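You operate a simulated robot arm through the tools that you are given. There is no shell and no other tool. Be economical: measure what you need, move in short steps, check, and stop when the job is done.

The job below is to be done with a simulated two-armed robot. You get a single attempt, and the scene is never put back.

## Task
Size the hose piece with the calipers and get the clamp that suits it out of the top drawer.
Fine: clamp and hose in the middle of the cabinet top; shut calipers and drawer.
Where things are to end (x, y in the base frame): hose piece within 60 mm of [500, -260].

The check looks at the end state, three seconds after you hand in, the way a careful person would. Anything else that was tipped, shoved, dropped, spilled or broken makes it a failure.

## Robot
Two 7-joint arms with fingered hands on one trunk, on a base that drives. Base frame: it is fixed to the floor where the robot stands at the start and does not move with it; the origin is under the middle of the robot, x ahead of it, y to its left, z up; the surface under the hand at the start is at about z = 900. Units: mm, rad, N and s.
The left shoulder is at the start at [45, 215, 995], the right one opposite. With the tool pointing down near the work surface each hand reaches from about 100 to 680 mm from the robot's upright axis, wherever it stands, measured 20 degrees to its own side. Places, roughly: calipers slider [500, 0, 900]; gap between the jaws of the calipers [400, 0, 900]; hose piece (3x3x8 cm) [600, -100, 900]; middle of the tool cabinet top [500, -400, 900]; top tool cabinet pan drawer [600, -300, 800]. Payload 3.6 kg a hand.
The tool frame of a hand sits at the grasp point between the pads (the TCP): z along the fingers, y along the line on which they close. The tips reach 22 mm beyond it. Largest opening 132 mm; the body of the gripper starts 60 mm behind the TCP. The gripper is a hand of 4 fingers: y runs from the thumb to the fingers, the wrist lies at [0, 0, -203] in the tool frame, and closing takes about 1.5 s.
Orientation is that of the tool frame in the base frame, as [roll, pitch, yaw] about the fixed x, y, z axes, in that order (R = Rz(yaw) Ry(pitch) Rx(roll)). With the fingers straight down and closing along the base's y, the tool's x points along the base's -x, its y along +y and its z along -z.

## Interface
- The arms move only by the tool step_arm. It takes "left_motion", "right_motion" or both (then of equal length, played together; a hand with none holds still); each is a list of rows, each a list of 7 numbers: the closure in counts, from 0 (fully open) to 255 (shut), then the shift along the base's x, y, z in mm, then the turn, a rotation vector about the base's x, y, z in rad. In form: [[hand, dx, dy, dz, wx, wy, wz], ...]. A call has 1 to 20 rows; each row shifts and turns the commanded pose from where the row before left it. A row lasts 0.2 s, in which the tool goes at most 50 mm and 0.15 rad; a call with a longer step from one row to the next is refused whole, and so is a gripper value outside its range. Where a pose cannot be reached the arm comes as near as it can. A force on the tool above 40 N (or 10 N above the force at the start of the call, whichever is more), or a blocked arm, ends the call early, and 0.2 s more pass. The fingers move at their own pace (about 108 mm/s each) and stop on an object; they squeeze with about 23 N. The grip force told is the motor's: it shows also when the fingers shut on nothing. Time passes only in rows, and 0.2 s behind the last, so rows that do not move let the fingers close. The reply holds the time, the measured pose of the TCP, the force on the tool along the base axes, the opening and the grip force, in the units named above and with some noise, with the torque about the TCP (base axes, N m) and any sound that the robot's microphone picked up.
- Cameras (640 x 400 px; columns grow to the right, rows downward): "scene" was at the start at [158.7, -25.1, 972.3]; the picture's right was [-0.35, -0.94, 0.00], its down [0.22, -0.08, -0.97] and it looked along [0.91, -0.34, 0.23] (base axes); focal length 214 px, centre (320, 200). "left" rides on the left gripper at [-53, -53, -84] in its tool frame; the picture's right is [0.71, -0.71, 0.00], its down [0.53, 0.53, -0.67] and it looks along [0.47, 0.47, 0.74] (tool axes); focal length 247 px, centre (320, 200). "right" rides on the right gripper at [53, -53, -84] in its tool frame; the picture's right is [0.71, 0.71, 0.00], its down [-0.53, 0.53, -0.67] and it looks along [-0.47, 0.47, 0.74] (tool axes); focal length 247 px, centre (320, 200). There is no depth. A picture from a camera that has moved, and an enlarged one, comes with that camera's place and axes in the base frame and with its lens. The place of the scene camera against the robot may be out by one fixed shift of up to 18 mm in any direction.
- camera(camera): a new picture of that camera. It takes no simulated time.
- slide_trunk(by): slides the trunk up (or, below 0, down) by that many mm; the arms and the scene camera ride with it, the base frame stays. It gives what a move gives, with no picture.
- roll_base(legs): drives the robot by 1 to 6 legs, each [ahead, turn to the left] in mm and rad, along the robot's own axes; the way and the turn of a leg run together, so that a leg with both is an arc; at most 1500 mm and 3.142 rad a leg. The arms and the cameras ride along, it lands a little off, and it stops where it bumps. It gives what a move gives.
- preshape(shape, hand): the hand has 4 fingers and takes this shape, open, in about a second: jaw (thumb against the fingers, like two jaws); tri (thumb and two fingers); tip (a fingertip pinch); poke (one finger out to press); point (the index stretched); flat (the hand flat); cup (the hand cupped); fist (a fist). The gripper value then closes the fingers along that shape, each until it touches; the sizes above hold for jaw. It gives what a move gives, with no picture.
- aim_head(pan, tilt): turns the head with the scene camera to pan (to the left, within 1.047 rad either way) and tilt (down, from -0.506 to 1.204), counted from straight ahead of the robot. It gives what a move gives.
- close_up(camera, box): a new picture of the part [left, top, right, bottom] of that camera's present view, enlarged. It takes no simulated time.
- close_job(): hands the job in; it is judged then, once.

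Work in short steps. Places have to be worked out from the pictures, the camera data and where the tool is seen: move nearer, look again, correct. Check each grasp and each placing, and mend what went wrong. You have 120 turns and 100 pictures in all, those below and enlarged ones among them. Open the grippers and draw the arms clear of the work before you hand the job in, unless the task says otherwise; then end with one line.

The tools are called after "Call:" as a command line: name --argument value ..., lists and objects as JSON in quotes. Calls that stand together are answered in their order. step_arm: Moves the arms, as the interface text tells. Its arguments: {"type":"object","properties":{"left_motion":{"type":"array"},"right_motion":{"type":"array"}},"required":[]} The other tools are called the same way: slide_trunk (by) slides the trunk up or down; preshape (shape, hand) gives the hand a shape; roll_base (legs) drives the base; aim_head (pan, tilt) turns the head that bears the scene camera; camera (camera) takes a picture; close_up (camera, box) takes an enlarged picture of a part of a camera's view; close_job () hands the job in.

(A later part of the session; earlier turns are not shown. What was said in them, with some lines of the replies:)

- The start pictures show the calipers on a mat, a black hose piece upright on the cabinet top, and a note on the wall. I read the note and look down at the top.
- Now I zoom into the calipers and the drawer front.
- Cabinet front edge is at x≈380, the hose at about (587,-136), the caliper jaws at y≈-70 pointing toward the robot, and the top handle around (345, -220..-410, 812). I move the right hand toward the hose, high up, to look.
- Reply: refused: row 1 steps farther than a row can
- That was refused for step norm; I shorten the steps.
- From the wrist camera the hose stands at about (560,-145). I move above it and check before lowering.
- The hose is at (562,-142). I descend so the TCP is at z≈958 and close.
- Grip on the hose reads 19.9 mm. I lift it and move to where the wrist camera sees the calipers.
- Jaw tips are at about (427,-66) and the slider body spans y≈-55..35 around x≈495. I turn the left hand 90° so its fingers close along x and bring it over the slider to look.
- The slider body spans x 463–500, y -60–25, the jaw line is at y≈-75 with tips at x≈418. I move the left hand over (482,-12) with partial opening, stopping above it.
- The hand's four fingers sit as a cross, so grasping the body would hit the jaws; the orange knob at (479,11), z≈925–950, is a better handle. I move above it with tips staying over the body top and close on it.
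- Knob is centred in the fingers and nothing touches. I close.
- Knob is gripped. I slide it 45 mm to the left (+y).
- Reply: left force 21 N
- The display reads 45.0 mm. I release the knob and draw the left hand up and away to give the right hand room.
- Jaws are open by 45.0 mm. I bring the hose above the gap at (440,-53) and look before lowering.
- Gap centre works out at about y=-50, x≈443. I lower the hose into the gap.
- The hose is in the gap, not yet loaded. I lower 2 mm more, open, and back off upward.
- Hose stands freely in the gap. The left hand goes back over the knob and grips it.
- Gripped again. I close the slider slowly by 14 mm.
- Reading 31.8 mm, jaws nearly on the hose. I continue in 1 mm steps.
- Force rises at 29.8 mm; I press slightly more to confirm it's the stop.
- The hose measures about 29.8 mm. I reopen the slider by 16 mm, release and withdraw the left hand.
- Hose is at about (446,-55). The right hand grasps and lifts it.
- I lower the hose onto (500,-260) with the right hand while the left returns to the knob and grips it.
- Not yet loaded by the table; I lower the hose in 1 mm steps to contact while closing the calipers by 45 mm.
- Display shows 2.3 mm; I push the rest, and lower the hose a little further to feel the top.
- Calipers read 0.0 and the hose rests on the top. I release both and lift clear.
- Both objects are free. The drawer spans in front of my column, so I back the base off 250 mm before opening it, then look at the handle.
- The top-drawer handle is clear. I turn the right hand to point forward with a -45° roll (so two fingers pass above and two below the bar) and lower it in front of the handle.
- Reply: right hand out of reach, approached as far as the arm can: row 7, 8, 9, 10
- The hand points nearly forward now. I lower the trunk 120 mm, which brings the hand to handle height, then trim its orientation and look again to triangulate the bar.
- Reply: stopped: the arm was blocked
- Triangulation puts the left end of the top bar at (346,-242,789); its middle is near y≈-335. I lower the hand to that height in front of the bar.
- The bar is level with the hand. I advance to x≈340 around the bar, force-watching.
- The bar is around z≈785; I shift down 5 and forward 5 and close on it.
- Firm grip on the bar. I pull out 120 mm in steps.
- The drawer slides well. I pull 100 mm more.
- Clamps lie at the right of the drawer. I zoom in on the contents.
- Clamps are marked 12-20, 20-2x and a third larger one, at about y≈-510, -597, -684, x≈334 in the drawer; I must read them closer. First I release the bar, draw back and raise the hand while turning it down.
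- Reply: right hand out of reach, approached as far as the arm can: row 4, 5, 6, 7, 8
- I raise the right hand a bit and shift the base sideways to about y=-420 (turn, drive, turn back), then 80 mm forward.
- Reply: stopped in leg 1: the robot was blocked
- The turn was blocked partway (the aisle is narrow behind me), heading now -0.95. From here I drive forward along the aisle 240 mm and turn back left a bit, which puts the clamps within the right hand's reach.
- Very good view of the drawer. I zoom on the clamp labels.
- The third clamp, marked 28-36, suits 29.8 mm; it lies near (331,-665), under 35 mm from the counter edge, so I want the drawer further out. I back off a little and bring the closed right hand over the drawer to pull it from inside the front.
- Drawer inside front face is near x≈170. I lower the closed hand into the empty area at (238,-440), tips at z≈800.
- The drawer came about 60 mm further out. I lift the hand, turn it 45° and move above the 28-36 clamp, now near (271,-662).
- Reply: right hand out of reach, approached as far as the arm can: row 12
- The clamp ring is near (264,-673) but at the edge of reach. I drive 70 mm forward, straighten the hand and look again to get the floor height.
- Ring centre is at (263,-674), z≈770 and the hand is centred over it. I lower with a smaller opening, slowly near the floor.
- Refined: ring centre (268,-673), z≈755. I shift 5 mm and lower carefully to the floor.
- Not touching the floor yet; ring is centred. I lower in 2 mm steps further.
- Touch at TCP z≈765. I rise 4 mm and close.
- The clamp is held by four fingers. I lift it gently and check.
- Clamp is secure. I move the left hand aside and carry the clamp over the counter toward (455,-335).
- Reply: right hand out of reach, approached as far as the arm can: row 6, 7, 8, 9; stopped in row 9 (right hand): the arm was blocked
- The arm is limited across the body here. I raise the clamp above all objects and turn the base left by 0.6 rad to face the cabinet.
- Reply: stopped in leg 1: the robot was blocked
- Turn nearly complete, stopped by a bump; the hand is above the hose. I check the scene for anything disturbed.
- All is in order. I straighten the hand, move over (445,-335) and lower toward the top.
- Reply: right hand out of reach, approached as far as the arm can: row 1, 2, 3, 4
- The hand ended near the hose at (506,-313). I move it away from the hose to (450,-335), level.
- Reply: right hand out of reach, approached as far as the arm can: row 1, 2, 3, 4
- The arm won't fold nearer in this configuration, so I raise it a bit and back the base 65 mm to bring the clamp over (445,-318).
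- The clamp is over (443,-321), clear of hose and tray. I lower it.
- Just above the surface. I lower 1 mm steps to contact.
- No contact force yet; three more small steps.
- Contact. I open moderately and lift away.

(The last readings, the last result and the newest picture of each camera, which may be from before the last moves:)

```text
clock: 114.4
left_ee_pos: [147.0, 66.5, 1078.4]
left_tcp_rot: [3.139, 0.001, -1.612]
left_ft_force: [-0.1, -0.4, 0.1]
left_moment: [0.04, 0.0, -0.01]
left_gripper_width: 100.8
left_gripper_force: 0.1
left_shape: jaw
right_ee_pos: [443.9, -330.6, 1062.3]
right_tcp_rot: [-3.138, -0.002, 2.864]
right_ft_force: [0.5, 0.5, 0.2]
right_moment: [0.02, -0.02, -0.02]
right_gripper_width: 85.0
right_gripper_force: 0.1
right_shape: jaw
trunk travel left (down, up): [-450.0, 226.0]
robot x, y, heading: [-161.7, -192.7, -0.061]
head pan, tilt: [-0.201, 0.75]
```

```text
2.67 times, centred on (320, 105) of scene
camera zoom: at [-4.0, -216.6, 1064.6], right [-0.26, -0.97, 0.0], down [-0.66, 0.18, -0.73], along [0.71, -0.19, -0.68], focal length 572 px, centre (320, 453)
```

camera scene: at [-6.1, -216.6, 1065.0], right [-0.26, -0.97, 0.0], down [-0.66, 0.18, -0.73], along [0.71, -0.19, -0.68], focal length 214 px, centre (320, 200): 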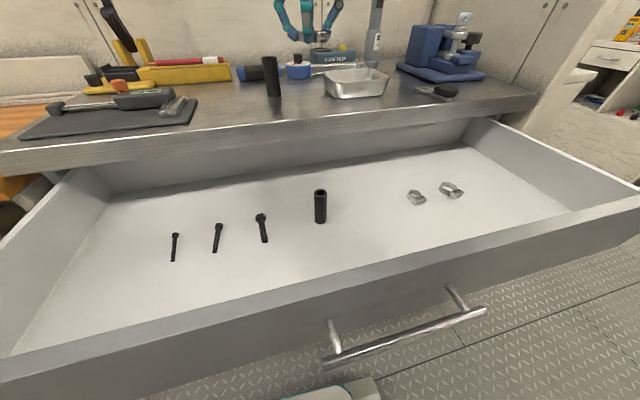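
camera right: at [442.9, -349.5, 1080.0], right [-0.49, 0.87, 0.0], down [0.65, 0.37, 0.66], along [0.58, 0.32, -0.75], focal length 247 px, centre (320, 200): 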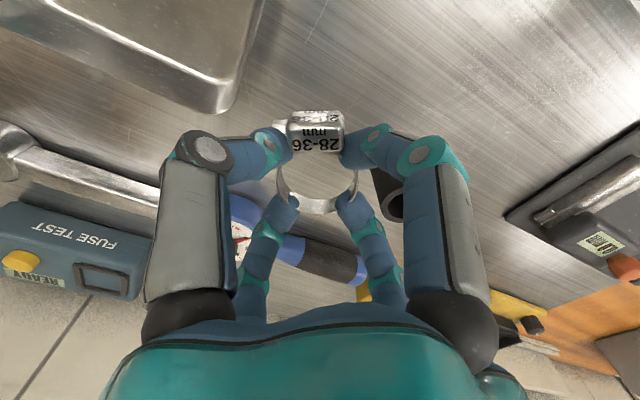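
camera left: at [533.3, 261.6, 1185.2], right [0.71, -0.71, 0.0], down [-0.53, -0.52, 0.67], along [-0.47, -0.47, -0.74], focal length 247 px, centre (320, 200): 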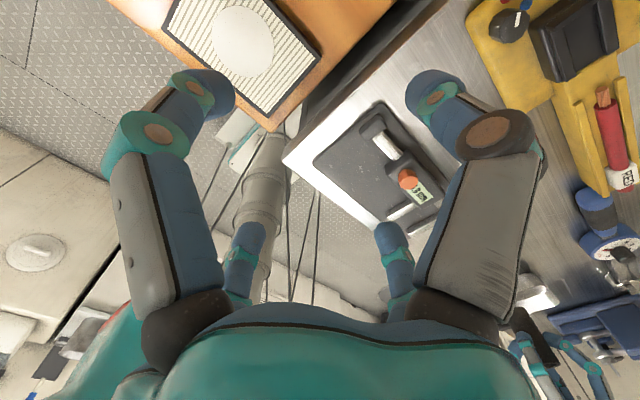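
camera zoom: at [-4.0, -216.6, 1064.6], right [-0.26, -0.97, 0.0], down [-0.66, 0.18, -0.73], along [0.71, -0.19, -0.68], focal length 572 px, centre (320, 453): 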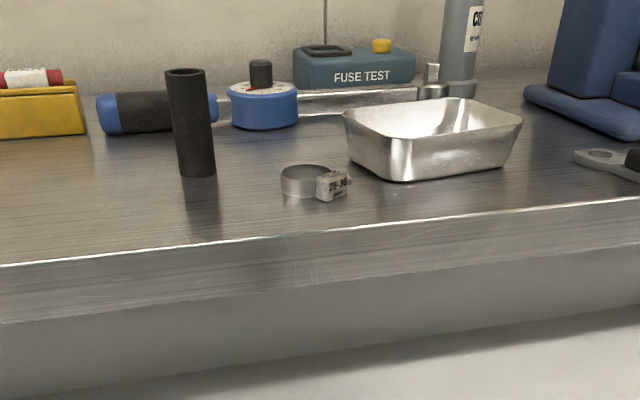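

The 28-36 clamp lies flat beside the hose. Now to close the drawer: I back off 65 mm and take the closed right hand to the drawer's right half, turning it to point forward at a safe height.

Call:
roll_base --legs '[[-65, 0]]'

Call:
step_arm --right_motion '[[255, -35, -30, 0, 0, 0, 0], [255, -35, -30, 0, 0, 0, 0], [255, -35, -30, 0, 0, 0, 0], [255, -35, -30, 0, 0, 0, 0], [255, -30, -30, 0, 0, 0, 0], [255, -15, -15, 0, 0, 0, 0], [255, 0, 0, 0, 0, 0, 0]]'

Call:
step_arm --right_motion '[[255, 0, 0, 0, 0, -0.143, 0], [255, 0, 0, 0, 0, -0.143, 0], [255, 0, 0, 0, 0, -0.143, 0], [255, 0, 0, 0, 0, -0.143, 0], [255, 0, 0, 0, 0, -0.143, 0], [255, 0, 0, -10, 0, -0.143, 0], [255, 0, 0, -10, 0, -0.143, 0], [255, 0, 0, -10, 0, -0.143, 0], [255, 0, 0, -10, 0, -0.143, 0], [255, 0, 0, -10, 0, -0.143, 0], [255, 0, 0, -10, 0, -0.141, 0], [255, 0, 0, 0, -0.131, 0, 0], [255, 0, 0, 0, -0.131, 0, 0], [255, 0, 0, 0, -0.131, 0, 0], [255, 0, 0, 0, -0.131, 0, 0], [255, 0, 0, 0, -0.131, 0, 0], [255, 0, 0, 0, -0.131, 0, 0], [255, 0, 0, 0, -0.131, 0, 0], [255, 0, 0, 0, 0, 0, 0]]'

Call:
aim_head --pan -0.35 --tilt 0.75

Call:
camera --camera "scene"

```text
clock: 115.3
left_ee_pos: [79.1, 71.3, 1077.8]
left_tcp_rot: [3.14, 0.0, -1.61]
left_ft_force: [-0.8, -0.3, -0.2]
left_moment: [0.02, -0.04, -0.02]
left_gripper_width: 100.8
left_gripper_force: 0.1
left_shape: jaw
right_ee_pos: [378.7, -325.3, 1062.3]
right_tcp_rot: [-3.14, 0.002, 2.866]
right_ft_force: [0.7, -0.2, 0.7]
right_moment: [-0.02, 0.0, 0.0]
right_gripper_width: 84.7
right_gripper_force: 0.1
right_shape: jaw
trunk travel left (down, up): [-450.0, 226.0]
robot x, y, heading: [-226.0, -190.2, -0.062]
head pan, tilt: [-0.201, 0.75]
```

```text
clock: 117.0
left_ee_pos: [82.0, 70.8, 1080.3]
left_tcp_rot: [3.139, 0.0, -1.609]
left_ft_force: [-0.4, 0.1, 0.6]
left_moment: [0.01, 0.01, 0.01]
left_gripper_width: 100.7
left_gripper_force: 0.1
left_shape: jaw
right_ee_pos: [391.3, -469.8, 1092.2]
right_tcp_rot: [-3.137, -0.005, 2.864]
right_ft_force: [0.0, -0.4, -0.1]
right_moment: [0.01, 0.02, 0.01]
right_gripper_width: 0.2
right_gripper_force: 22.7
right_shape: jaw
right hand out of reach, approached as far as the arm can: row 1, 2, 3, 4, 5, 6
trunk travel left (down, up): [-450.0, 226.0]
robot x, y, heading: [-231.9, -188.6, -0.062]
head pan, tilt: [-0.201, 0.75]
```

```text
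clock: 121.0
left_ee_pos: [82.3, 70.7, 1079.7]
left_tcp_rot: [3.138, 0.0, -1.611]
left_ft_force: [0.0, -0.1, 0.0]
left_moment: [-0.06, 0.0, 0.02]
left_gripper_width: 100.7
left_gripper_force: 0.1
left_shape: jaw
right_ee_pos: [590.1, -463.0, 1059.0]
right_tcp_rot: [-1.572, 0.927, -1.574]
right_ft_force: [0.3, -0.7, 0.1]
right_moment: [0.0, 0.01, -0.01]
right_gripper_width: 0.0
right_gripper_force: 23.0
right_shape: jaw
right hand out of reach, approached as far as the arm can: row 1, 2, 3, 4, 5, 6, 7, 8, 9, 11
trunk travel left (down, up): [-450.0, 226.0]
robot x, y, heading: [-224.0, -188.2, -0.059]
head pan, tilt: [-0.201, 0.75]
```

```text
clock: 121.7
left_ee_pos: [81.8, 70.9, 1079.5]
left_tcp_rot: [3.138, 0.0, -1.61]
left_ft_force: [-0.1, 0.7, -0.1]
left_moment: [-0.02, -0.01, 0.01]
left_gripper_width: 100.7
left_gripper_force: 0.1
left_shape: jaw
right_ee_pos: [590.9, -461.8, 1059.1]
right_tcp_rot: [-1.571, 0.929, -1.573]
right_ft_force: [0.3, 0.0, -0.4]
right_moment: [-0.02, 0.05, 0.0]
right_gripper_width: 0.0
right_gripper_force: 23.0
right_shape: jaw
trunk travel left (down, up): [-450.0, 226.0]
robot x, y, heading: [-227.8, -191.3, -0.066]
head pan, tilt: [-0.351, 0.75]
```

```text
16 pictures are left
camera scene: at [-73.4, -224.2, 1064.7], right [-0.4, -0.92, 0.0], down [-0.63, 0.27, -0.73], along [0.67, -0.29, -0.68], focal length 214 px, centre (320, 200)
```

scene: 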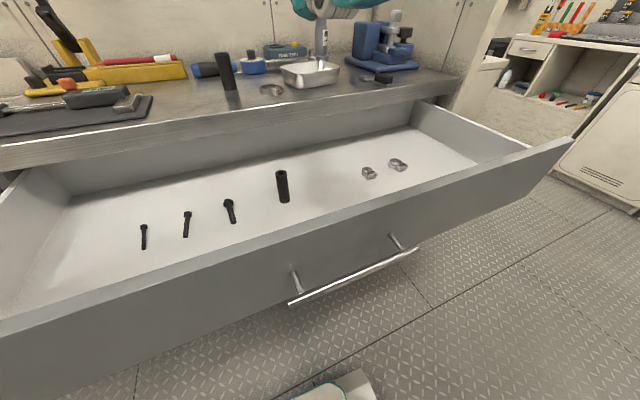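

Nothing is disturbed, but the right hand ended stretched over the counter. I retract it in -x with the forward orientation.

Call:
step_arm --right_motion '[[255, -30, 0, 5, 0, 0, 0], [255, -40, -5, 0, 0, 0, 0], [255, -40, -5, 0, 0, 0, 0], [255, -40, -5, 0, 0, 0, 0], [255, -40, -5, 0, 0, 0, 0], [255, -40, -5, 0, 0, 0, 0], [255, -40, -5, 0, 0, 0, 0], [255, -40, -5, 0, 0, 0, 0], [255, -40, -5, 0, 0, 0, 0], [255, 0, 0, 0, 0, 0, 0]]'

```text
clock: 122.2
left_ee_pos: [80.7, 71.7, 1079.0]
left_tcp_rot: [3.137, -0.001, -1.614]
left_ft_force: [-0.3, 0.3, -0.6]
left_moment: [0.01, 0.02, 0.0]
left_gripper_width: 100.8
left_gripper_force: 0.1
left_shape: jaw
right_ee_pos: [556.9, -448.6, 952.3]
right_tcp_rot: [-1.961, 0.88, -1.852]
right_ft_force: [-0.3, -1.3, 4.3]
right_moment: [-0.06, 0.08, -0.03]
right_gripper_width: 0.0
right_gripper_force: 23.0
right_shape: jaw
right hand out of reach, approached as far as the arm can: row 1
trunk travel left (down, up): [-450.0, 226.0]
robot x, y, heading: [-227.6, -192.2, -0.062]
head pan, tilt: [-0.351, 0.75]
stopped in row 2 (right hand): the force on the tool passed its limit at 53 N (the readings are from after the stop); the commanded pose is now the measured one
```

A contact at 53 N: the hand dipped to z≈952. I look before moving.

Call:
close_up --camera "scene" --box '[180, 0, 420, 150]'

Call:
camera --camera "right"

```text
2.67 times, centred on (300, 75) of scene
camera zoom: at [-73.8, -224.7, 1064.7], right [-0.4, -0.92, 0.0], down [-0.63, 0.27, -0.73], along [0.67, -0.29, -0.68], focal length 572 px, centre (373, 533)
```

zoom: 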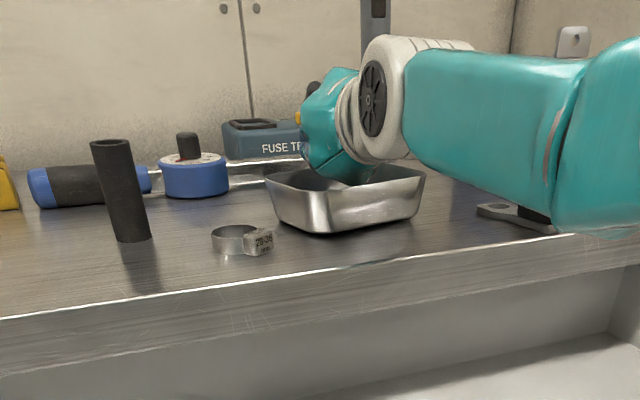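

```text
14 pictures are left
camera right: at [476.3, -524.8, 963.2], right [-0.24, 0.13, -0.96], down [-0.64, 0.72, 0.26], along [0.72, 0.68, -0.1], focal length 247 px, centre (320, 200)
```

right: 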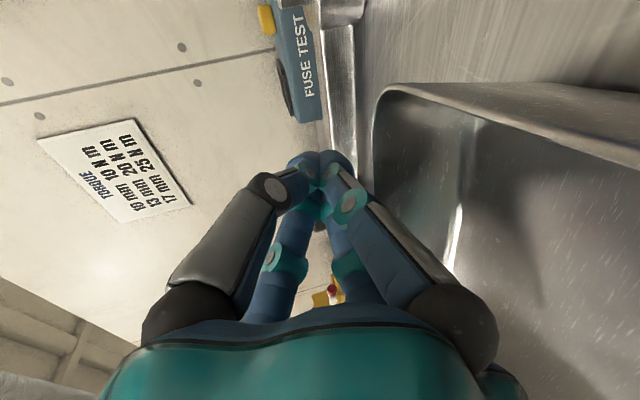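

The hand is just over the tray and the forearm is low. I raise it straight up slowly.

Call:
step_arm --right_motion '[[255, 0, 0, 15, 0, 0, 0], [255, 0, 0, 20, 0, 0, 0], [255, 0, 0, 25, 0, 0, 0], [255, 0, 0, 25, 0, 0, 0], [255, 0, 0, 25, 0, 0, 0], [255, 0, 0, 0, 0, 0, 0]]'

Call:
camera --camera "scene"

```text
clock: 123.6
left_ee_pos: [82.2, 71.7, 1078.5]
left_tcp_rot: [3.139, -0.001, -1.613]
left_ft_force: [0.8, 1.0, -0.5]
left_moment: [0.01, 0.0, -0.01]
left_gripper_width: 101.0
left_gripper_force: 0.0
left_shape: jaw
right_ee_pos: [557.8, -447.8, 1058.2]
right_tcp_rot: [-1.971, 0.877, -1.856]
right_ft_force: [-0.6, -0.4, 1.0]
right_moment: [0.01, 0.02, 0.0]
right_gripper_width: 0.0
right_gripper_force: 23.6
right_shape: jaw
trunk travel left (down, up): [-450.0, 226.0]
robot x, y, heading: [-230.8, -188.2, -0.063]
head pan, tilt: [-0.351, 0.75]
```

```text
13 pictures are left
camera scene: at [-73.4, -224.3, 1064.6], right [-0.4, -0.92, 0.0], down [-0.63, 0.27, -0.73], along [0.67, -0.29, -0.68], focal length 214 px, centre (320, 200)
```

scene: 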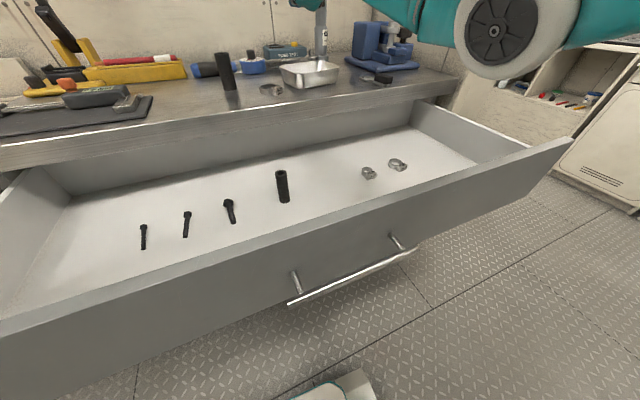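

Tray, clamp and hose look unchanged. The left arm is better posed for pushing, so I leave the right hand high and turn the left hand to point forward, watching its pose.

Call:
step_arm --left_motion '[[255, 30, 0, 0, 0, 0, 0], [255, 40, 0, 0, 0, 0, 0], [255, 40, 0, 0, 0, 0, 0], [255, 0, 0, 0, 0, -0.14, 0], [255, 0, 0, 0, 0, -0.14, 0], [255, 0, 0, 0, 0, -0.14, 0], [255, 0, 0, 0, 0, -0.14, 0], [255, 0, 0, 0, 0, -0.14, 0], [255, 0, 0, 0, 0, -0.14, 0], [255, 0, 0, 0, 0, -0.14, 0], [255, 0, 0, 0, 0, -0.14, 0], [255, 0, 0, 0, 0, -0.14, 0], [255, 0, 0, 0, 0, -0.14, 0], [255, 0, 0, 0, 0, 0, 0]]'

```text
clock: 126.6
left_ee_pos: [253.6, 42.8, 1093.2]
left_tcp_rot: [-1.965, 0.041, -1.593]
left_ft_force: [0.2, 0.0, 0.1]
left_moment: [-0.03, 0.01, 0.01]
left_gripper_width: 0.2
left_gripper_force: 23.2
left_shape: jaw
left hand out of reach, approached as far as the arm can: row 8, 9, 10, 11, 12, 13
right_ee_pos: [557.5, -447.8, 1056.3]
right_tcp_rot: [-1.967, 0.876, -1.859]
right_ft_force: [-0.1, -0.1, -0.4]
right_moment: [-0.01, 0.01, 0.02]
right_gripper_width: 0.1
right_gripper_force: 23.6
right_shape: jaw
trunk travel left (down, up): [-450.0, 226.0]
robot x, y, heading: [-231.7, -188.1, -0.056]
head pan, tilt: [-0.351, 0.75]
```

The left hand points forward and slightly down. I retract it toward x≈60 at z≈1000 before lowering.

Call:
step_arm --left_motion '[[255, -30, 0, -10, 0, 0, 0], [255, -30, 0, -15, 0, 0, 0], [255, -30, 0, -15, 0, 0, 0], [255, -30, 0, -15, 0, 0, 0], [255, -30, 0, -15, 0, 0, 0], [255, -30, 0, -15, 0, 0, 0], [255, -15, 0, -10, 0, 0, 0], [255, 0, 0, 0, 0, 0, 0]]'

```text
clock: 128.4
left_ee_pos: [255.8, 39.2, 1076.3]
left_tcp_rot: [-1.967, 0.041, -1.592]
left_ft_force: [0.1, -0.1, 0.3]
left_moment: [0.02, -0.01, -0.02]
left_gripper_width: 0.2
left_gripper_force: 23.1
left_shape: jaw
left hand out of reach, approached as far as the arm can: row 1, 2, 3, 4, 5, 6, 7
right_ee_pos: [556.5, -447.9, 1056.9]
right_tcp_rot: [-1.97, 0.878, -1.856]
right_ft_force: [-0.4, -0.4, 1.1]
right_moment: [0.0, 0.02, 0.02]
right_gripper_width: 0.1
right_gripper_force: 22.5
right_shape: jaw
trunk travel left (down, up): [-450.0, 226.0]
robot x, y, heading: [-224.4, -188.4, -0.064]
head pan, tilt: [-0.351, 0.75]
```

The arms can't fold tighter because the shoulders are level with the wrists. I raise the trunk 200 mm to give room.

Call:
slide_trunk --by 200

Call:
step_arm --left_motion '[[255, -20, 0, -40, 0, 0, 0], [255, -20, 0, -40, 0, 0, 0], [255, -30, 0, -35, 0, 0, 0], [255, -30, 0, -35, 0, 0, 0], [255, -30, 0, -35, 0, 0, 0], [255, -30, 0, -35, 0, 0, 0], [255, -30, 0, -20, 0, 0, 0], [255, 0, 0, 0, 0, 0, 0]]'

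```text
clock: 130.5
left_ee_pos: [256.8, 39.8, 1275.0]
left_tcp_rot: [-1.967, 0.04, -1.592]
left_ft_force: [0.8, 0.3, 0.3]
left_moment: [-0.01, -0.06, 0.01]
left_gripper_width: 0.1
left_gripper_force: 23.0
left_shape: jaw
right_ee_pos: [557.4, -446.8, 1259.1]
right_tcp_rot: [-1.967, 0.879, -1.858]
right_ft_force: [0.2, 0.1, 0.1]
right_moment: [-0.01, 0.02, 0.03]
right_gripper_width: 0.0
right_gripper_force: 23.3
right_shape: jaw
trunk travel left (down, up): [-650.0, 26.0]
robot x, y, heading: [-231.5, -188.8, -0.066]
head pan, tilt: [-0.351, 0.75]
```

```text
clock: 132.3
left_ee_pos: [252.2, 37.0, 1272.5]
left_tcp_rot: [-1.97, 0.044, -1.597]
left_ft_force: [0.1, -0.4, 0.0]
left_moment: [0.0, 0.03, 0.03]
left_gripper_width: 0.1
left_gripper_force: 23.5
left_shape: jaw
left hand out of reach, approached as far as the arm can: row 1, 2, 3, 4, 5, 6, 7
right_ee_pos: [556.3, -448.4, 1258.4]
right_tcp_rot: [-1.969, 0.879, -1.857]
right_ft_force: [-0.3, 0.1, -0.8]
right_moment: [0.0, -0.01, -0.04]
right_gripper_width: 0.0
right_gripper_force: 22.8
right_shape: jaw
trunk travel left (down, up): [-650.0, 26.0]
robot x, y, heading: [-226.2, -187.8, -0.063]
head pan, tilt: [-0.351, 0.75]
```

I first lower straight down to make folding room.

Call:
step_arm --left_motion '[[255, 5, 0, -40, 0, 0, 0], [255, 0, 0, -45, 0, 0, 0], [255, 0, 0, -45, 0, 0, 0], [255, 0, 0, -45, 0, 0, 0], [255, 0, 0, -45, 0, 0, 0], [255, 0, 0, -45, 0, 0, 0], [255, 0, 0, 0, 0, 0, 0]]'

Call:
step_arm --left_motion '[[255, -30, 0, 0, 0, 0, 0], [255, -35, 0, 0, 0, 0, 0], [255, -35, 0, 0, 0, 0, 0], [255, -35, 0, 0, 0, 0, 0], [255, -35, 0, 0, 0, 0, 0], [255, -30, 0, 0, 0, 0, 0], [255, 0, 0, 0, 0, 0, 0]]'

```text
clock: 133.9
left_ee_pos: [253.1, 36.0, 1271.3]
left_tcp_rot: [-1.971, 0.04, -1.597]
left_ft_force: [0.5, 0.0, -0.9]
left_moment: [-0.02, 0.0, 0.0]
left_gripper_width: 0.0
left_gripper_force: 23.3
left_shape: jaw
left hand out of reach, approached as far as the arm can: row 1, 2, 3, 4, 5, 6
right_ee_pos: [556.1, -447.8, 1260.0]
right_tcp_rot: [-1.968, 0.877, -1.859]
right_ft_force: [0.3, -1.2, -0.3]
right_moment: [-0.01, -0.02, 0.02]
right_gripper_width: 0.0
right_gripper_force: 23.0
right_shape: jaw
trunk travel left (down, up): [-650.0, 26.0]
robot x, y, heading: [-229.7, -189.0, -0.063]
head pan, tilt: [-0.351, 0.75]
```

```text
clock: 135.5
left_ee_pos: [243.2, 8.8, 1281.0]
left_tcp_rot: [-1.968, 0.04, -1.591]
left_ft_force: [0.6, -0.3, 1.0]
left_moment: [-0.03, 0.0, 0.0]
left_gripper_width: 0.1
left_gripper_force: 23.0
left_shape: jaw
left hand out of reach, approached as far as the arm can: row 1, 2, 3, 4, 5, 6
right_ee_pos: [556.3, -447.4, 1259.9]
right_tcp_rot: [-1.969, 0.879, -1.858]
right_ft_force: [-0.7, -0.6, -0.3]
right_moment: [-0.01, -0.01, 0.01]
right_gripper_width: 0.0
right_gripper_force: 23.3
right_shape: jaw
trunk travel left (down, up): [-650.0, 26.0]
robot x, y, heading: [-228.7, -192.9, -0.06]
head pan, tilt: [-0.351, 0.75]
```

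The forward orientation is stuck at a joint limit, so I'll push the handle bar with the right hand pointing down and tilted about 0.5 rad instead. I rotate the right hand back and retract it at height.

Call:
step_arm --right_motion '[[255, -20, 0, 0, 0, 0.135, 0], [255, -20, 0, 0, 0, 0.135, 0], [255, -30, 0, 0, 0, 0.135, 0], [255, -30, 0, 0, 0, 0.135, 0], [255, -30, 5, 0, 0, 0.135, 0], [255, -30, 5, 0, 0, 0.135, 0], [255, -30, 5, 0, 0, 0.1, 0], [255, -30, 5, 0, 0, 0.1, 0], [255, -30, 5, 0, 0, 0.1, 0], [255, -30, 5, 0, 0, 0, 0], [255, 0, 0, 0, 0, 0, 0]]'

```text
clock: 137.9
left_ee_pos: [244.2, 9.8, 1282.8]
left_tcp_rot: [-1.967, 0.039, -1.593]
left_ft_force: [-0.2, 0.0, -0.4]
left_moment: [-0.01, -0.01, -0.01]
left_gripper_width: 0.0
left_gripper_force: 22.7
left_shape: jaw
right_ee_pos: [278.2, -417.8, 1260.5]
right_tcp_rot: [-3.031, 0.182, -2.468]
right_ft_force: [-0.1, 0.4, -0.7]
right_moment: [0.02, 0.03, 0.03]
right_gripper_width: 0.0
right_gripper_force: 23.0
right_shape: jaw
trunk travel left (down, up): [-650.0, 26.0]
robot x, y, heading: [-226.6, -191.6, -0.062]
head pan, tilt: [-0.351, 0.75]
```

The right arm is free again. I retract it to x≈-40 in front of the bar while descending to z≈1060.

Call:
step_arm --right_motion '[[255, -32, 7, -20, 0, 0, 0], [255, -32, 7, -20, 0, 0, 0], [255, -32, 7, -20, 0, 0, 0], [255, -32, 7, -20, 0, 0, 0], [255, -32, 7, -20, 0, 0, 0], [255, -32, 7, -20, 0, 0, 0], [255, -32, 7, -20, 0, 0, 0], [255, -32, 7, -20, 0, 0, 0], [255, -32, 7, -20, 0, 0, 0], [255, -32, 7, -20, 0, 0, 0], [255, 0, 0, 0, 0, 0, 0]]'

Call:
camera --camera "scene"

```text
clock: 140.3
left_ee_pos: [244.2, 8.3, 1282.1]
left_tcp_rot: [-1.967, 0.041, -1.592]
left_ft_force: [0.3, 0.2, -0.1]
left_moment: [0.01, 0.01, -0.06]
left_gripper_width: 0.2
left_gripper_force: 22.8
left_shape: jaw
right_ee_pos: [-19.7, -335.2, 1043.3]
right_tcp_rot: [-3.031, 0.179, -2.47]
right_ft_force: [0.1, -0.5, -0.1]
right_moment: [0.01, 0.02, 0.02]
right_gripper_width: 0.0
right_gripper_force: 23.2
right_shape: jaw
right hand out of reach, approached as far as the arm can: row 8, 9, 10
trunk travel left (down, up): [-650.0, 26.0]
robot x, y, heading: [-229.7, -187.3, -0.06]
head pan, tilt: [-0.351, 0.75]
```

```text
12 pictures are left
camera scene: at [-73.6, -224.2, 1266.2], right [-0.4, -0.92, 0.0], down [-0.63, 0.27, -0.73], along [0.67, -0.29, -0.68], focal length 214 px, centre (320, 200)
```

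scene: 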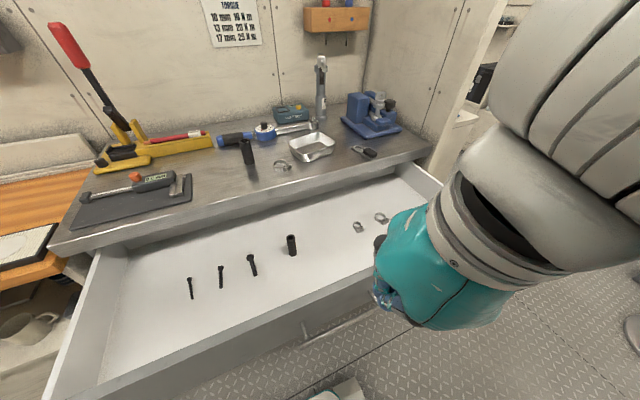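

The view is clear: bar at x≈20–37, hand at x≈-20. I descend, drifting a little further back, to z≈790.

Call:
step_arm --right_motion '[[255, -5, 0, -30, 0, 0, 0], [255, -5, 0, -30, 0, 0, 0], [255, -5, 0, -35, 0, 0, 0], [255, -5, 0, -35, 0, 0, 0], [255, -5, 0, -35, 0, 0, 0], [255, 0, 0, -40, 0, 0, 0], [255, 0, 0, -40, 0, 0, 0], [255, 0, 0, -10, 0, 0, 0], [255, 0, 0, 0, 0, 0, 0]]'

Call:
camera --camera "right"

```text
clock: 142.3
left_ee_pos: [242.9, 9.4, 1282.3]
left_tcp_rot: [-1.966, 0.04, -1.591]
left_ft_force: [-0.4, 0.2, -0.5]
left_moment: [0.01, -0.05, -0.01]
left_gripper_width: 0.0
left_gripper_force: 23.7
left_shape: jaw
right_ee_pos: [-46.6, -333.6, 790.4]
right_tcp_rot: [-3.032, 0.181, -2.469]
right_ft_force: [0.5, 0.0, 0.4]
right_moment: [0.0, 0.02, 0.02]
right_gripper_width: 0.0
right_gripper_force: 23.3
right_shape: jaw
trunk travel left (down, up): [-650.0, 26.0]
robot x, y, heading: [-227.2, -191.0, -0.063]
head pan, tilt: [-0.351, 0.75]
```

```text
11 pictures are left
camera right: at [-71.5, -410.2, 869.7], right [-0.97, 0.12, -0.2], down [-0.05, 0.72, 0.69], along [0.23, 0.68, -0.69], focal length 247 px, centre (320, 200)
```

right: 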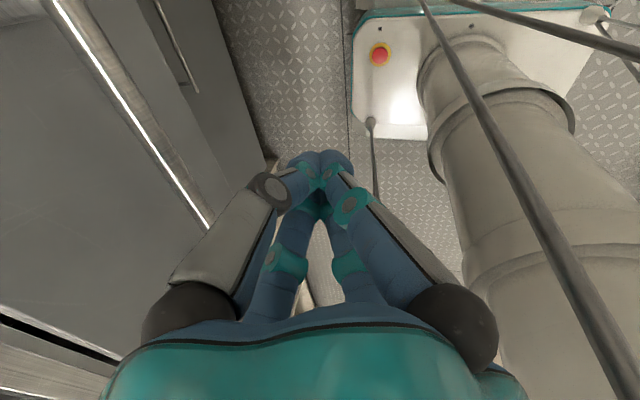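

The closed hand is in front of the bar. I push forward, tilting gradually.

Call:
step_arm --right_motion '[[255, 15, 0, -3, 0, -0.04, 0], [255, 15, 0, -2, 0, -0.04, 0], [255, 15, 0, 0, 0, -0.04, 0], [255, 15, 0, 0, 0, -0.04, 0], [255, 15, 0, 0, 0, -0.04, 0], [255, 20, 0, 0, 0, -0.04, 0], [255, 20, 0, 0, 0, -0.04, 0], [255, 20, 0, 0, 0, -0.02, 0], [255, 20, 0, 0, 0, 0, 0], [255, 20, 0, 0, 0, 0, 0], [255, 20, 0, 0, 0, 0, 0], [255, 20, 0, 0, 0, 0, 0], [255, 20, 0, 0, 0, 0, 0], [255, 20, 0, 0, 0, 0, 0], [255, 20, 0, 0, 0, 0, 0], [255, 0, 0, 0, 0, 0, 0]]'

Call:
camera --camera "scene"

```text
clock: 145.7
left_ee_pos: [242.8, 8.5, 1282.4]
left_tcp_rot: [-1.969, 0.04, -1.592]
left_ft_force: [-0.5, 0.7, 0.1]
left_moment: [-0.01, -0.02, 0.01]
left_gripper_width: 0.1
left_gripper_force: 23.0
left_shape: jaw
right_ee_pos: [230.2, -331.6, 786.4]
right_tcp_rot: [-2.829, 0.412, -2.409]
right_ft_force: [0.3, -0.3, 0.2]
right_moment: [0.02, 0.01, 0.01]
right_gripper_width: 0.0
right_gripper_force: 23.4
right_shape: jaw
trunk travel left (down, up): [-650.0, 26.0]
robot x, y, heading: [-227.5, -190.1, -0.061]
head pan, tilt: [-0.351, 0.75]
```

```text
10 pictures are left
camera scene: at [-74.5, -224.4, 1266.2], right [-0.4, -0.92, 0.0], down [-0.63, 0.27, -0.73], along [0.67, -0.29, -0.68], focal length 214 px, centre (320, 200)
```

scene: 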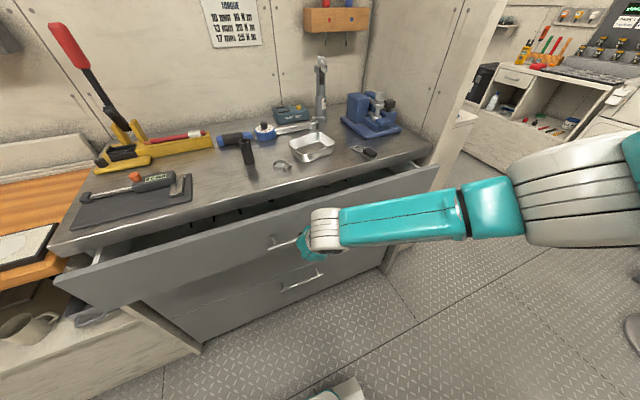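

The drawer is mostly in. I continue gently until it meets its stop.

Call:
step_arm --right_motion '[[255, 15, 0, 0, 0, 0, 0], [255, 15, 0, 0, 0, 0, 0], [255, 15, 0, 0, 0, 0, 0], [255, 10, 0, 0, 0, 0, 0], [255, 10, 0, 0, 0, 0, 0], [255, 10, 0, 0, 0, 0, 0], [255, 0, 0, 0, 0, 0, 0]]'

Call:
camera --camera "scene"

```text
clock: 147.3
left_ee_pos: [243.3, 8.3, 1282.7]
left_tcp_rot: [-1.968, 0.042, -1.591]
left_ft_force: [0.3, 0.2, 0.1]
left_moment: [0.01, 0.02, 0.04]
left_gripper_width: 0.0
left_gripper_force: 23.2
left_shape: jaw
right_ee_pos: [303.3, -332.0, 785.0]
right_tcp_rot: [-2.827, 0.415, -2.408]
right_ft_force: [0.9, -1.1, 0.6]
right_moment: [0.02, -0.02, -0.01]
right_gripper_width: 0.0
right_gripper_force: 23.1
right_shape: jaw
trunk travel left (down, up): [-650.0, 26.0]
robot x, y, heading: [-230.7, -189.0, -0.058]
head pan, tilt: [-0.351, 0.75]
```

```text
9 pictures are left
camera scene: at [-74.3, -224.9, 1266.2], right [-0.4, -0.92, 0.0], down [-0.63, 0.27, -0.73], along [0.67, -0.29, -0.68], focal length 214 px, centre (320, 200)
```

scene: 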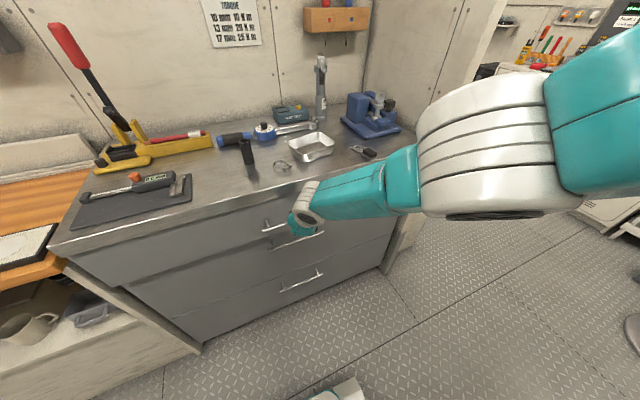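

Nearly shut; I push on in 4 mm steps until the force rises.

Call:
step_arm --right_motion '[[255, 5, 0, 0, 0, 0, 0], [255, 4, 0, 0, 0, 0, 0], [255, 4, 0, 0, 0, 0, 0], [255, 4, 0, 0, 0, 0, 0], [255, 4, 0, 0, 0, 0, 0], [255, 4, 0, 0, 0, 0, 0], [255, 4, 0, 0, 0, 0, 0], [255, 0, 0, 0, 0, 0, 0]]'

Call:
close_up --camera "scene" --box '[40, 130, 440, 350]'

```text
clock: 149.1
left_ee_pos: [244.7, 9.1, 1283.0]
left_tcp_rot: [-1.968, 0.04, -1.592]
left_ft_force: [0.5, 0.7, -0.1]
left_moment: [0.01, 0.01, 0.0]
left_gripper_width: 0.0
left_gripper_force: 22.9
left_shape: jaw
right_ee_pos: [303.7, -333.3, 785.0]
right_tcp_rot: [-2.829, 0.413, -2.409]
right_ft_force: [-0.2, 0.0, 0.3]
right_moment: [0.03, 0.04, 0.01]
right_gripper_width: 0.0
right_gripper_force: 22.9
right_shape: jaw
right hand out of reach, approached as far as the arm can: row 1, 2, 3, 4, 5, 6, 7
trunk travel left (down, up): [-650.0, 26.0]
robot x, y, heading: [-230.3, -187.2, -0.061]
head pan, tilt: [-0.351, 0.75]
```

```text
1.60 times, centred on (240, 240) of scene
camera zoom: at [-74.1, -224.2, 1266.2], right [-0.4, -0.92, 0.0], down [-0.63, 0.27, -0.73], along [0.67, -0.29, -0.68], focal length 343 px, centre (448, 136)
```

zoom: 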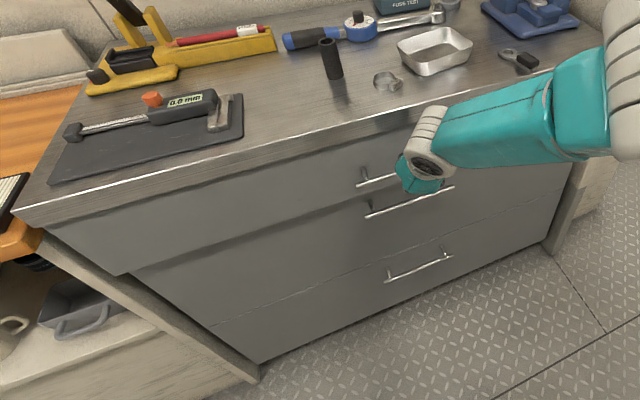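

The arm is at its reach; the drawer still stands out by some 15–20 mm. I drive the base forward a little to finish the push.

Call:
roll_base --legs '[[14, 0]]'

Call:
step_arm --right_motion '[[255, 3, 0, 0, 0, 0, 0], [255, 3, 0, 0, 0, 0, 0], [255, 3, 0, 0, 0, 0, 0], [255, 3, 0, 0, 0, 0, 0], [255, 0, 0, 0, 0, 0, 0]]'

Call:
close_up --camera "scene" --box '[40, 180, 280, 330]'

```text
clock: 149.9
left_ee_pos: [257.4, 8.9, 1282.6]
left_tcp_rot: [-1.964, 0.041, -1.593]
left_ft_force: [0.6, -0.3, 0.5]
left_moment: [-0.01, -0.03, 0.0]
left_gripper_width: 0.0
left_gripper_force: 23.2
left_shape: jaw
right_ee_pos: [317.6, -333.4, 785.8]
right_tcp_rot: [-2.828, 0.412, -2.408]
right_ft_force: [0.4, 0.2, 0.0]
right_moment: [0.02, 0.03, -0.02]
right_gripper_width: 0.0
right_gripper_force: 22.7
right_shape: jaw
trunk travel left (down, up): [-650.0, 26.0]
robot x, y, heading: [-216.7, -189.2, -0.059]
head pan, tilt: [-0.351, 0.75]
```

```text
clock: 151.1
left_ee_pos: [257.7, 8.7, 1282.4]
left_tcp_rot: [-1.965, 0.039, -1.591]
left_ft_force: [0.0, 0.7, -0.9]
left_moment: [0.0, 0.02, 0.01]
left_gripper_width: 0.0
left_gripper_force: 23.1
left_shape: jaw
right_ee_pos: [319.7, -335.9, 786.9]
right_tcp_rot: [-2.829, 0.413, -2.408]
right_ft_force: [-0.3, 0.5, 0.4]
right_moment: [0.02, -0.02, 0.0]
right_gripper_width: 0.2
right_gripper_force: 22.9
right_shape: jaw
right hand out of reach, approached as far as the arm can: row 1, 3
trunk travel left (down, up): [-650.0, 26.0]
robot x, y, heading: [-211.7, -194.1, -0.063]
head pan, tilt: [-0.351, 0.75]
```

```text
2.67 times, centred on (160, 255) of scene
camera zoom: at [-59.9, -225.1, 1266.2], right [-0.4, -0.92, 0.0], down [-0.63, 0.27, -0.73], along [0.67, -0.29, -0.68], focal length 572 px, centre (747, 53)
```

zoom: 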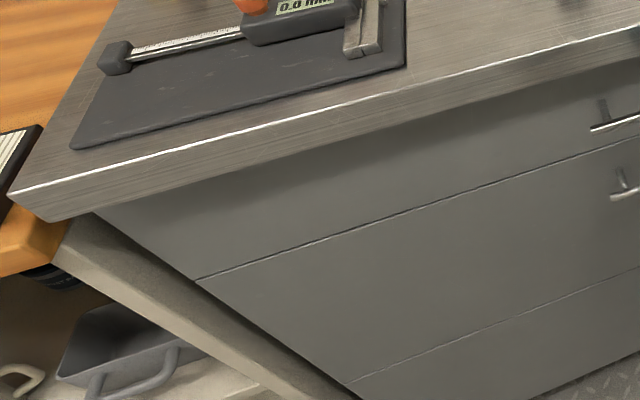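

It looks flush with the drawer below. I drive a few mm more to feel the stop.

Call:
roll_base --legs '[[8, 0]]'

Call:
close_up --camera "scene" --box '[50, 190, 290, 340]'

```text
clock: 151.8
left_ee_pos: [265.1, 7.0, 1282.7]
left_tcp_rot: [-1.965, 0.041, -1.592]
left_ft_force: [-0.2, 0.0, 0.1]
left_moment: [-0.01, 0.01, 0.03]
left_gripper_width: 0.0
left_gripper_force: 23.3
left_shape: jaw
right_ee_pos: [327.5, -335.4, 787.3]
right_tcp_rot: [-2.831, 0.41, -2.408]
right_ft_force: [-0.6, -0.6, -0.1]
right_moment: [-0.01, -0.01, 0.01]
right_gripper_width: 0.1
right_gripper_force: 23.3
right_shape: jaw
trunk travel left (down, up): [-650.0, 26.0]
robot x, y, heading: [-208.1, -189.9, -0.062]
head pan, tilt: [-0.351, 0.75]
```

```text
2.67 times, centred on (170, 265) of scene
camera zoom: at [-52.4, -225.6, 1266.3], right [-0.4, -0.92, 0.0], down [-0.63, 0.27, -0.73], along [0.67, -0.29, -0.68], focal length 572 px, centre (720, 27)
```

zoom: 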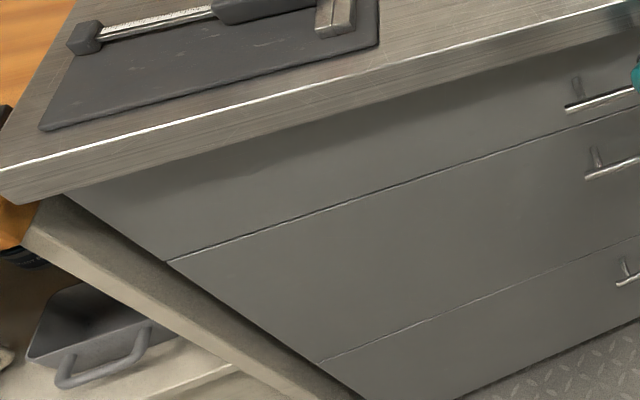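

Still no resistance; another 6 mm to be certain it is home.

Call:
roll_base --legs '[[7, 0]]'

Call:
close_up --camera "scene" --box '[100, 160, 420, 360]'

```text
clock: 152.6
left_ee_pos: [271.6, 8.6, 1283.3]
left_tcp_rot: [-1.965, 0.042, -1.591]
left_ft_force: [0.8, 0.0, -1.1]
left_moment: [0.01, 0.01, -0.01]
left_gripper_width: 0.1
left_gripper_force: 23.4
left_shape: jaw
right_ee_pos: [331.3, -334.4, 786.0]
right_tcp_rot: [-2.831, 0.408, -2.41]
right_ft_force: [-13.0, 1.4, -4.3]
right_moment: [-0.01, 0.17, 0.11]
right_gripper_width: 0.2
right_gripper_force: 22.8
right_shape: jaw
trunk travel left (down, up): [-650.0, 26.0]
robot x, y, heading: [-200.7, -188.3, -0.063]
head pan, tilt: [-0.351, 0.75]
```

```text
2.00 times, centred on (260, 260) of scene
camera zoom: at [-46.1, -225.9, 1266.3], right [-0.4, -0.92, 0.0], down [-0.62, 0.27, -0.73], along [0.67, -0.29, -0.68], focal length 429 px, centre (440, 80)
```

zoom: 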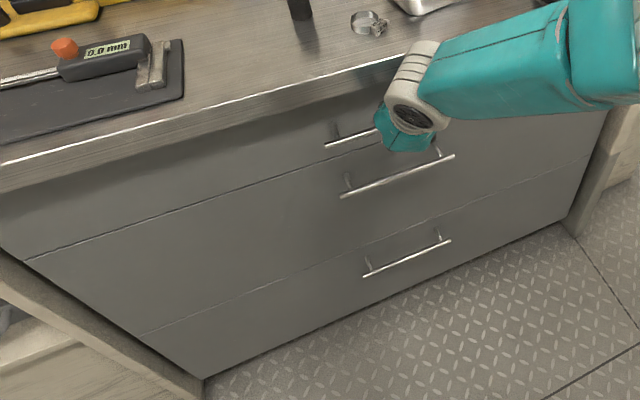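

Resistance of 13 N: the drawer is home. I back away straight and then open the hands and lift the right one clear.

Call:
roll_base --legs '[[-45, 0]]'

Call:
step_arm --right_motion '[[255, -30, 0, 0, 0, 0, 0], [255, -30, 0, 0, 0, 0, 0], [255, -30, 0, 0, 0, 0, 0], [255, -30, 0, 0, 0, 0, 0], [60, -30, 0, 0, 0, 0, 0], [0, 0, 0, 0, 0, 0, 0], [0, 0, 0, 0, 0, 0, 0], [0, 0, 0, 0, 0, 0, 0], [0, 0, 0, 0, 0, 0, 0]]' --left_motion '[[255, 0, 0, 0, 0, 0, 0], [200, 0, 0, 0, 0, 0, 0], [100, 0, 0, 0, 0, 0, 0], [0, 0, 0, 0, 0, 0, 0], [0, 0, 0, 0, 0, 0, 0], [0, 0, 0, 0, 0, 0, 0], [0, 0, 0, 0, 0, 0, 0], [0, 0, 0, 0, 0, 0, 0], [0, 0, 0, 0, 0, 0, 0]]'

Call:
camera --camera "scene"

Call:
close_up --camera "scene" --box '[60, 80, 420, 230]'

```text
clock: 153.5
left_ee_pos: [224.8, 8.7, 1285.5]
left_tcp_rot: [-1.963, 0.04, -1.591]
left_ft_force: [-1.2, 1.1, 0.2]
left_moment: [0.01, -0.04, 0.0]
left_gripper_width: 0.0
left_gripper_force: 22.7
left_shape: jaw
right_ee_pos: [287.0, -332.9, 788.4]
right_tcp_rot: [-2.83, 0.409, -2.411]
right_ft_force: [-0.2, 1.1, 0.0]
right_moment: [-0.01, -0.01, -0.01]
right_gripper_width: 0.0
right_gripper_force: 23.4
right_shape: jaw
trunk travel left (down, up): [-650.0, 26.0]
robot x, y, heading: [-242.9, -189.0, -0.066]
head pan, tilt: [-0.351, 0.75]
```

```text
clock: 155.5
left_ee_pos: [225.7, 9.6, 1284.1]
left_tcp_rot: [-1.964, 0.041, -1.592]
left_ft_force: [0.0, -0.2, -0.2]
left_moment: [-0.01, -0.01, 0.04]
left_gripper_width: 131.8
left_gripper_force: 0.1
left_shape: jaw
right_ee_pos: [137.2, -332.6, 785.1]
right_tcp_rot: [-2.83, 0.408, -2.41]
right_ft_force: [-0.9, 0.1, 0.1]
right_moment: [-0.04, 0.02, 0.0]
right_gripper_width: 131.9
right_gripper_force: 0.2
right_shape: jaw
trunk travel left (down, up): [-650.0, 26.0]
robot x, y, heading: [-244.9, -188.3, -0.064]
head pan, tilt: [-0.351, 0.75]
```

```text
4 pictures are left
camera scene: at [-91.2, -223.2, 1266.2], right [-0.4, -0.92, 0.0], down [-0.63, 0.27, -0.73], along [0.67, -0.29, -0.68], focal length 214 px, centre (320, 200)
```

scene: 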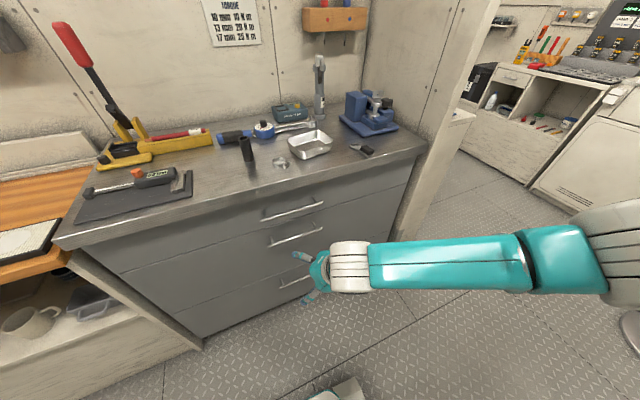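

```text
1.78 times, centred on (240, 155) of scene
camera zoom: at [-91.2, -223.2, 1266.2], right [-0.4, -0.92, 0.0], down [-0.63, 0.27, -0.73], along [0.67, -0.29, -0.68], focal length 381 px, centre (462, 280)
```

zoom: 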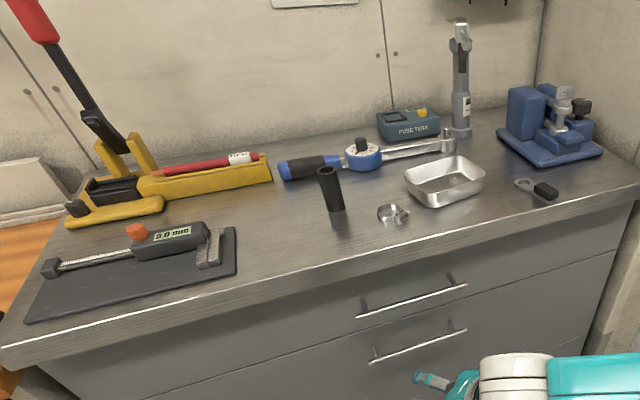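

Drawer shut, calipers at 0.0, clamp 28-36 and hose side by side, everything else in place, both hands open and clear. I hand in.

Call:
close_job

```text
The job is handed in.
```

The hose measured 29.8 mm, so I took the 28-36 clamp from the top drawer. Clamp and hose stand on the cabinet top at about (445, -329) and (502, -259), with the calipers closed at 0.0 and the drawer shut. On the way the base was stopped by bumps twice and the right hand touched the tray area once at 53 N, but nothing looked moved in the last pictures.
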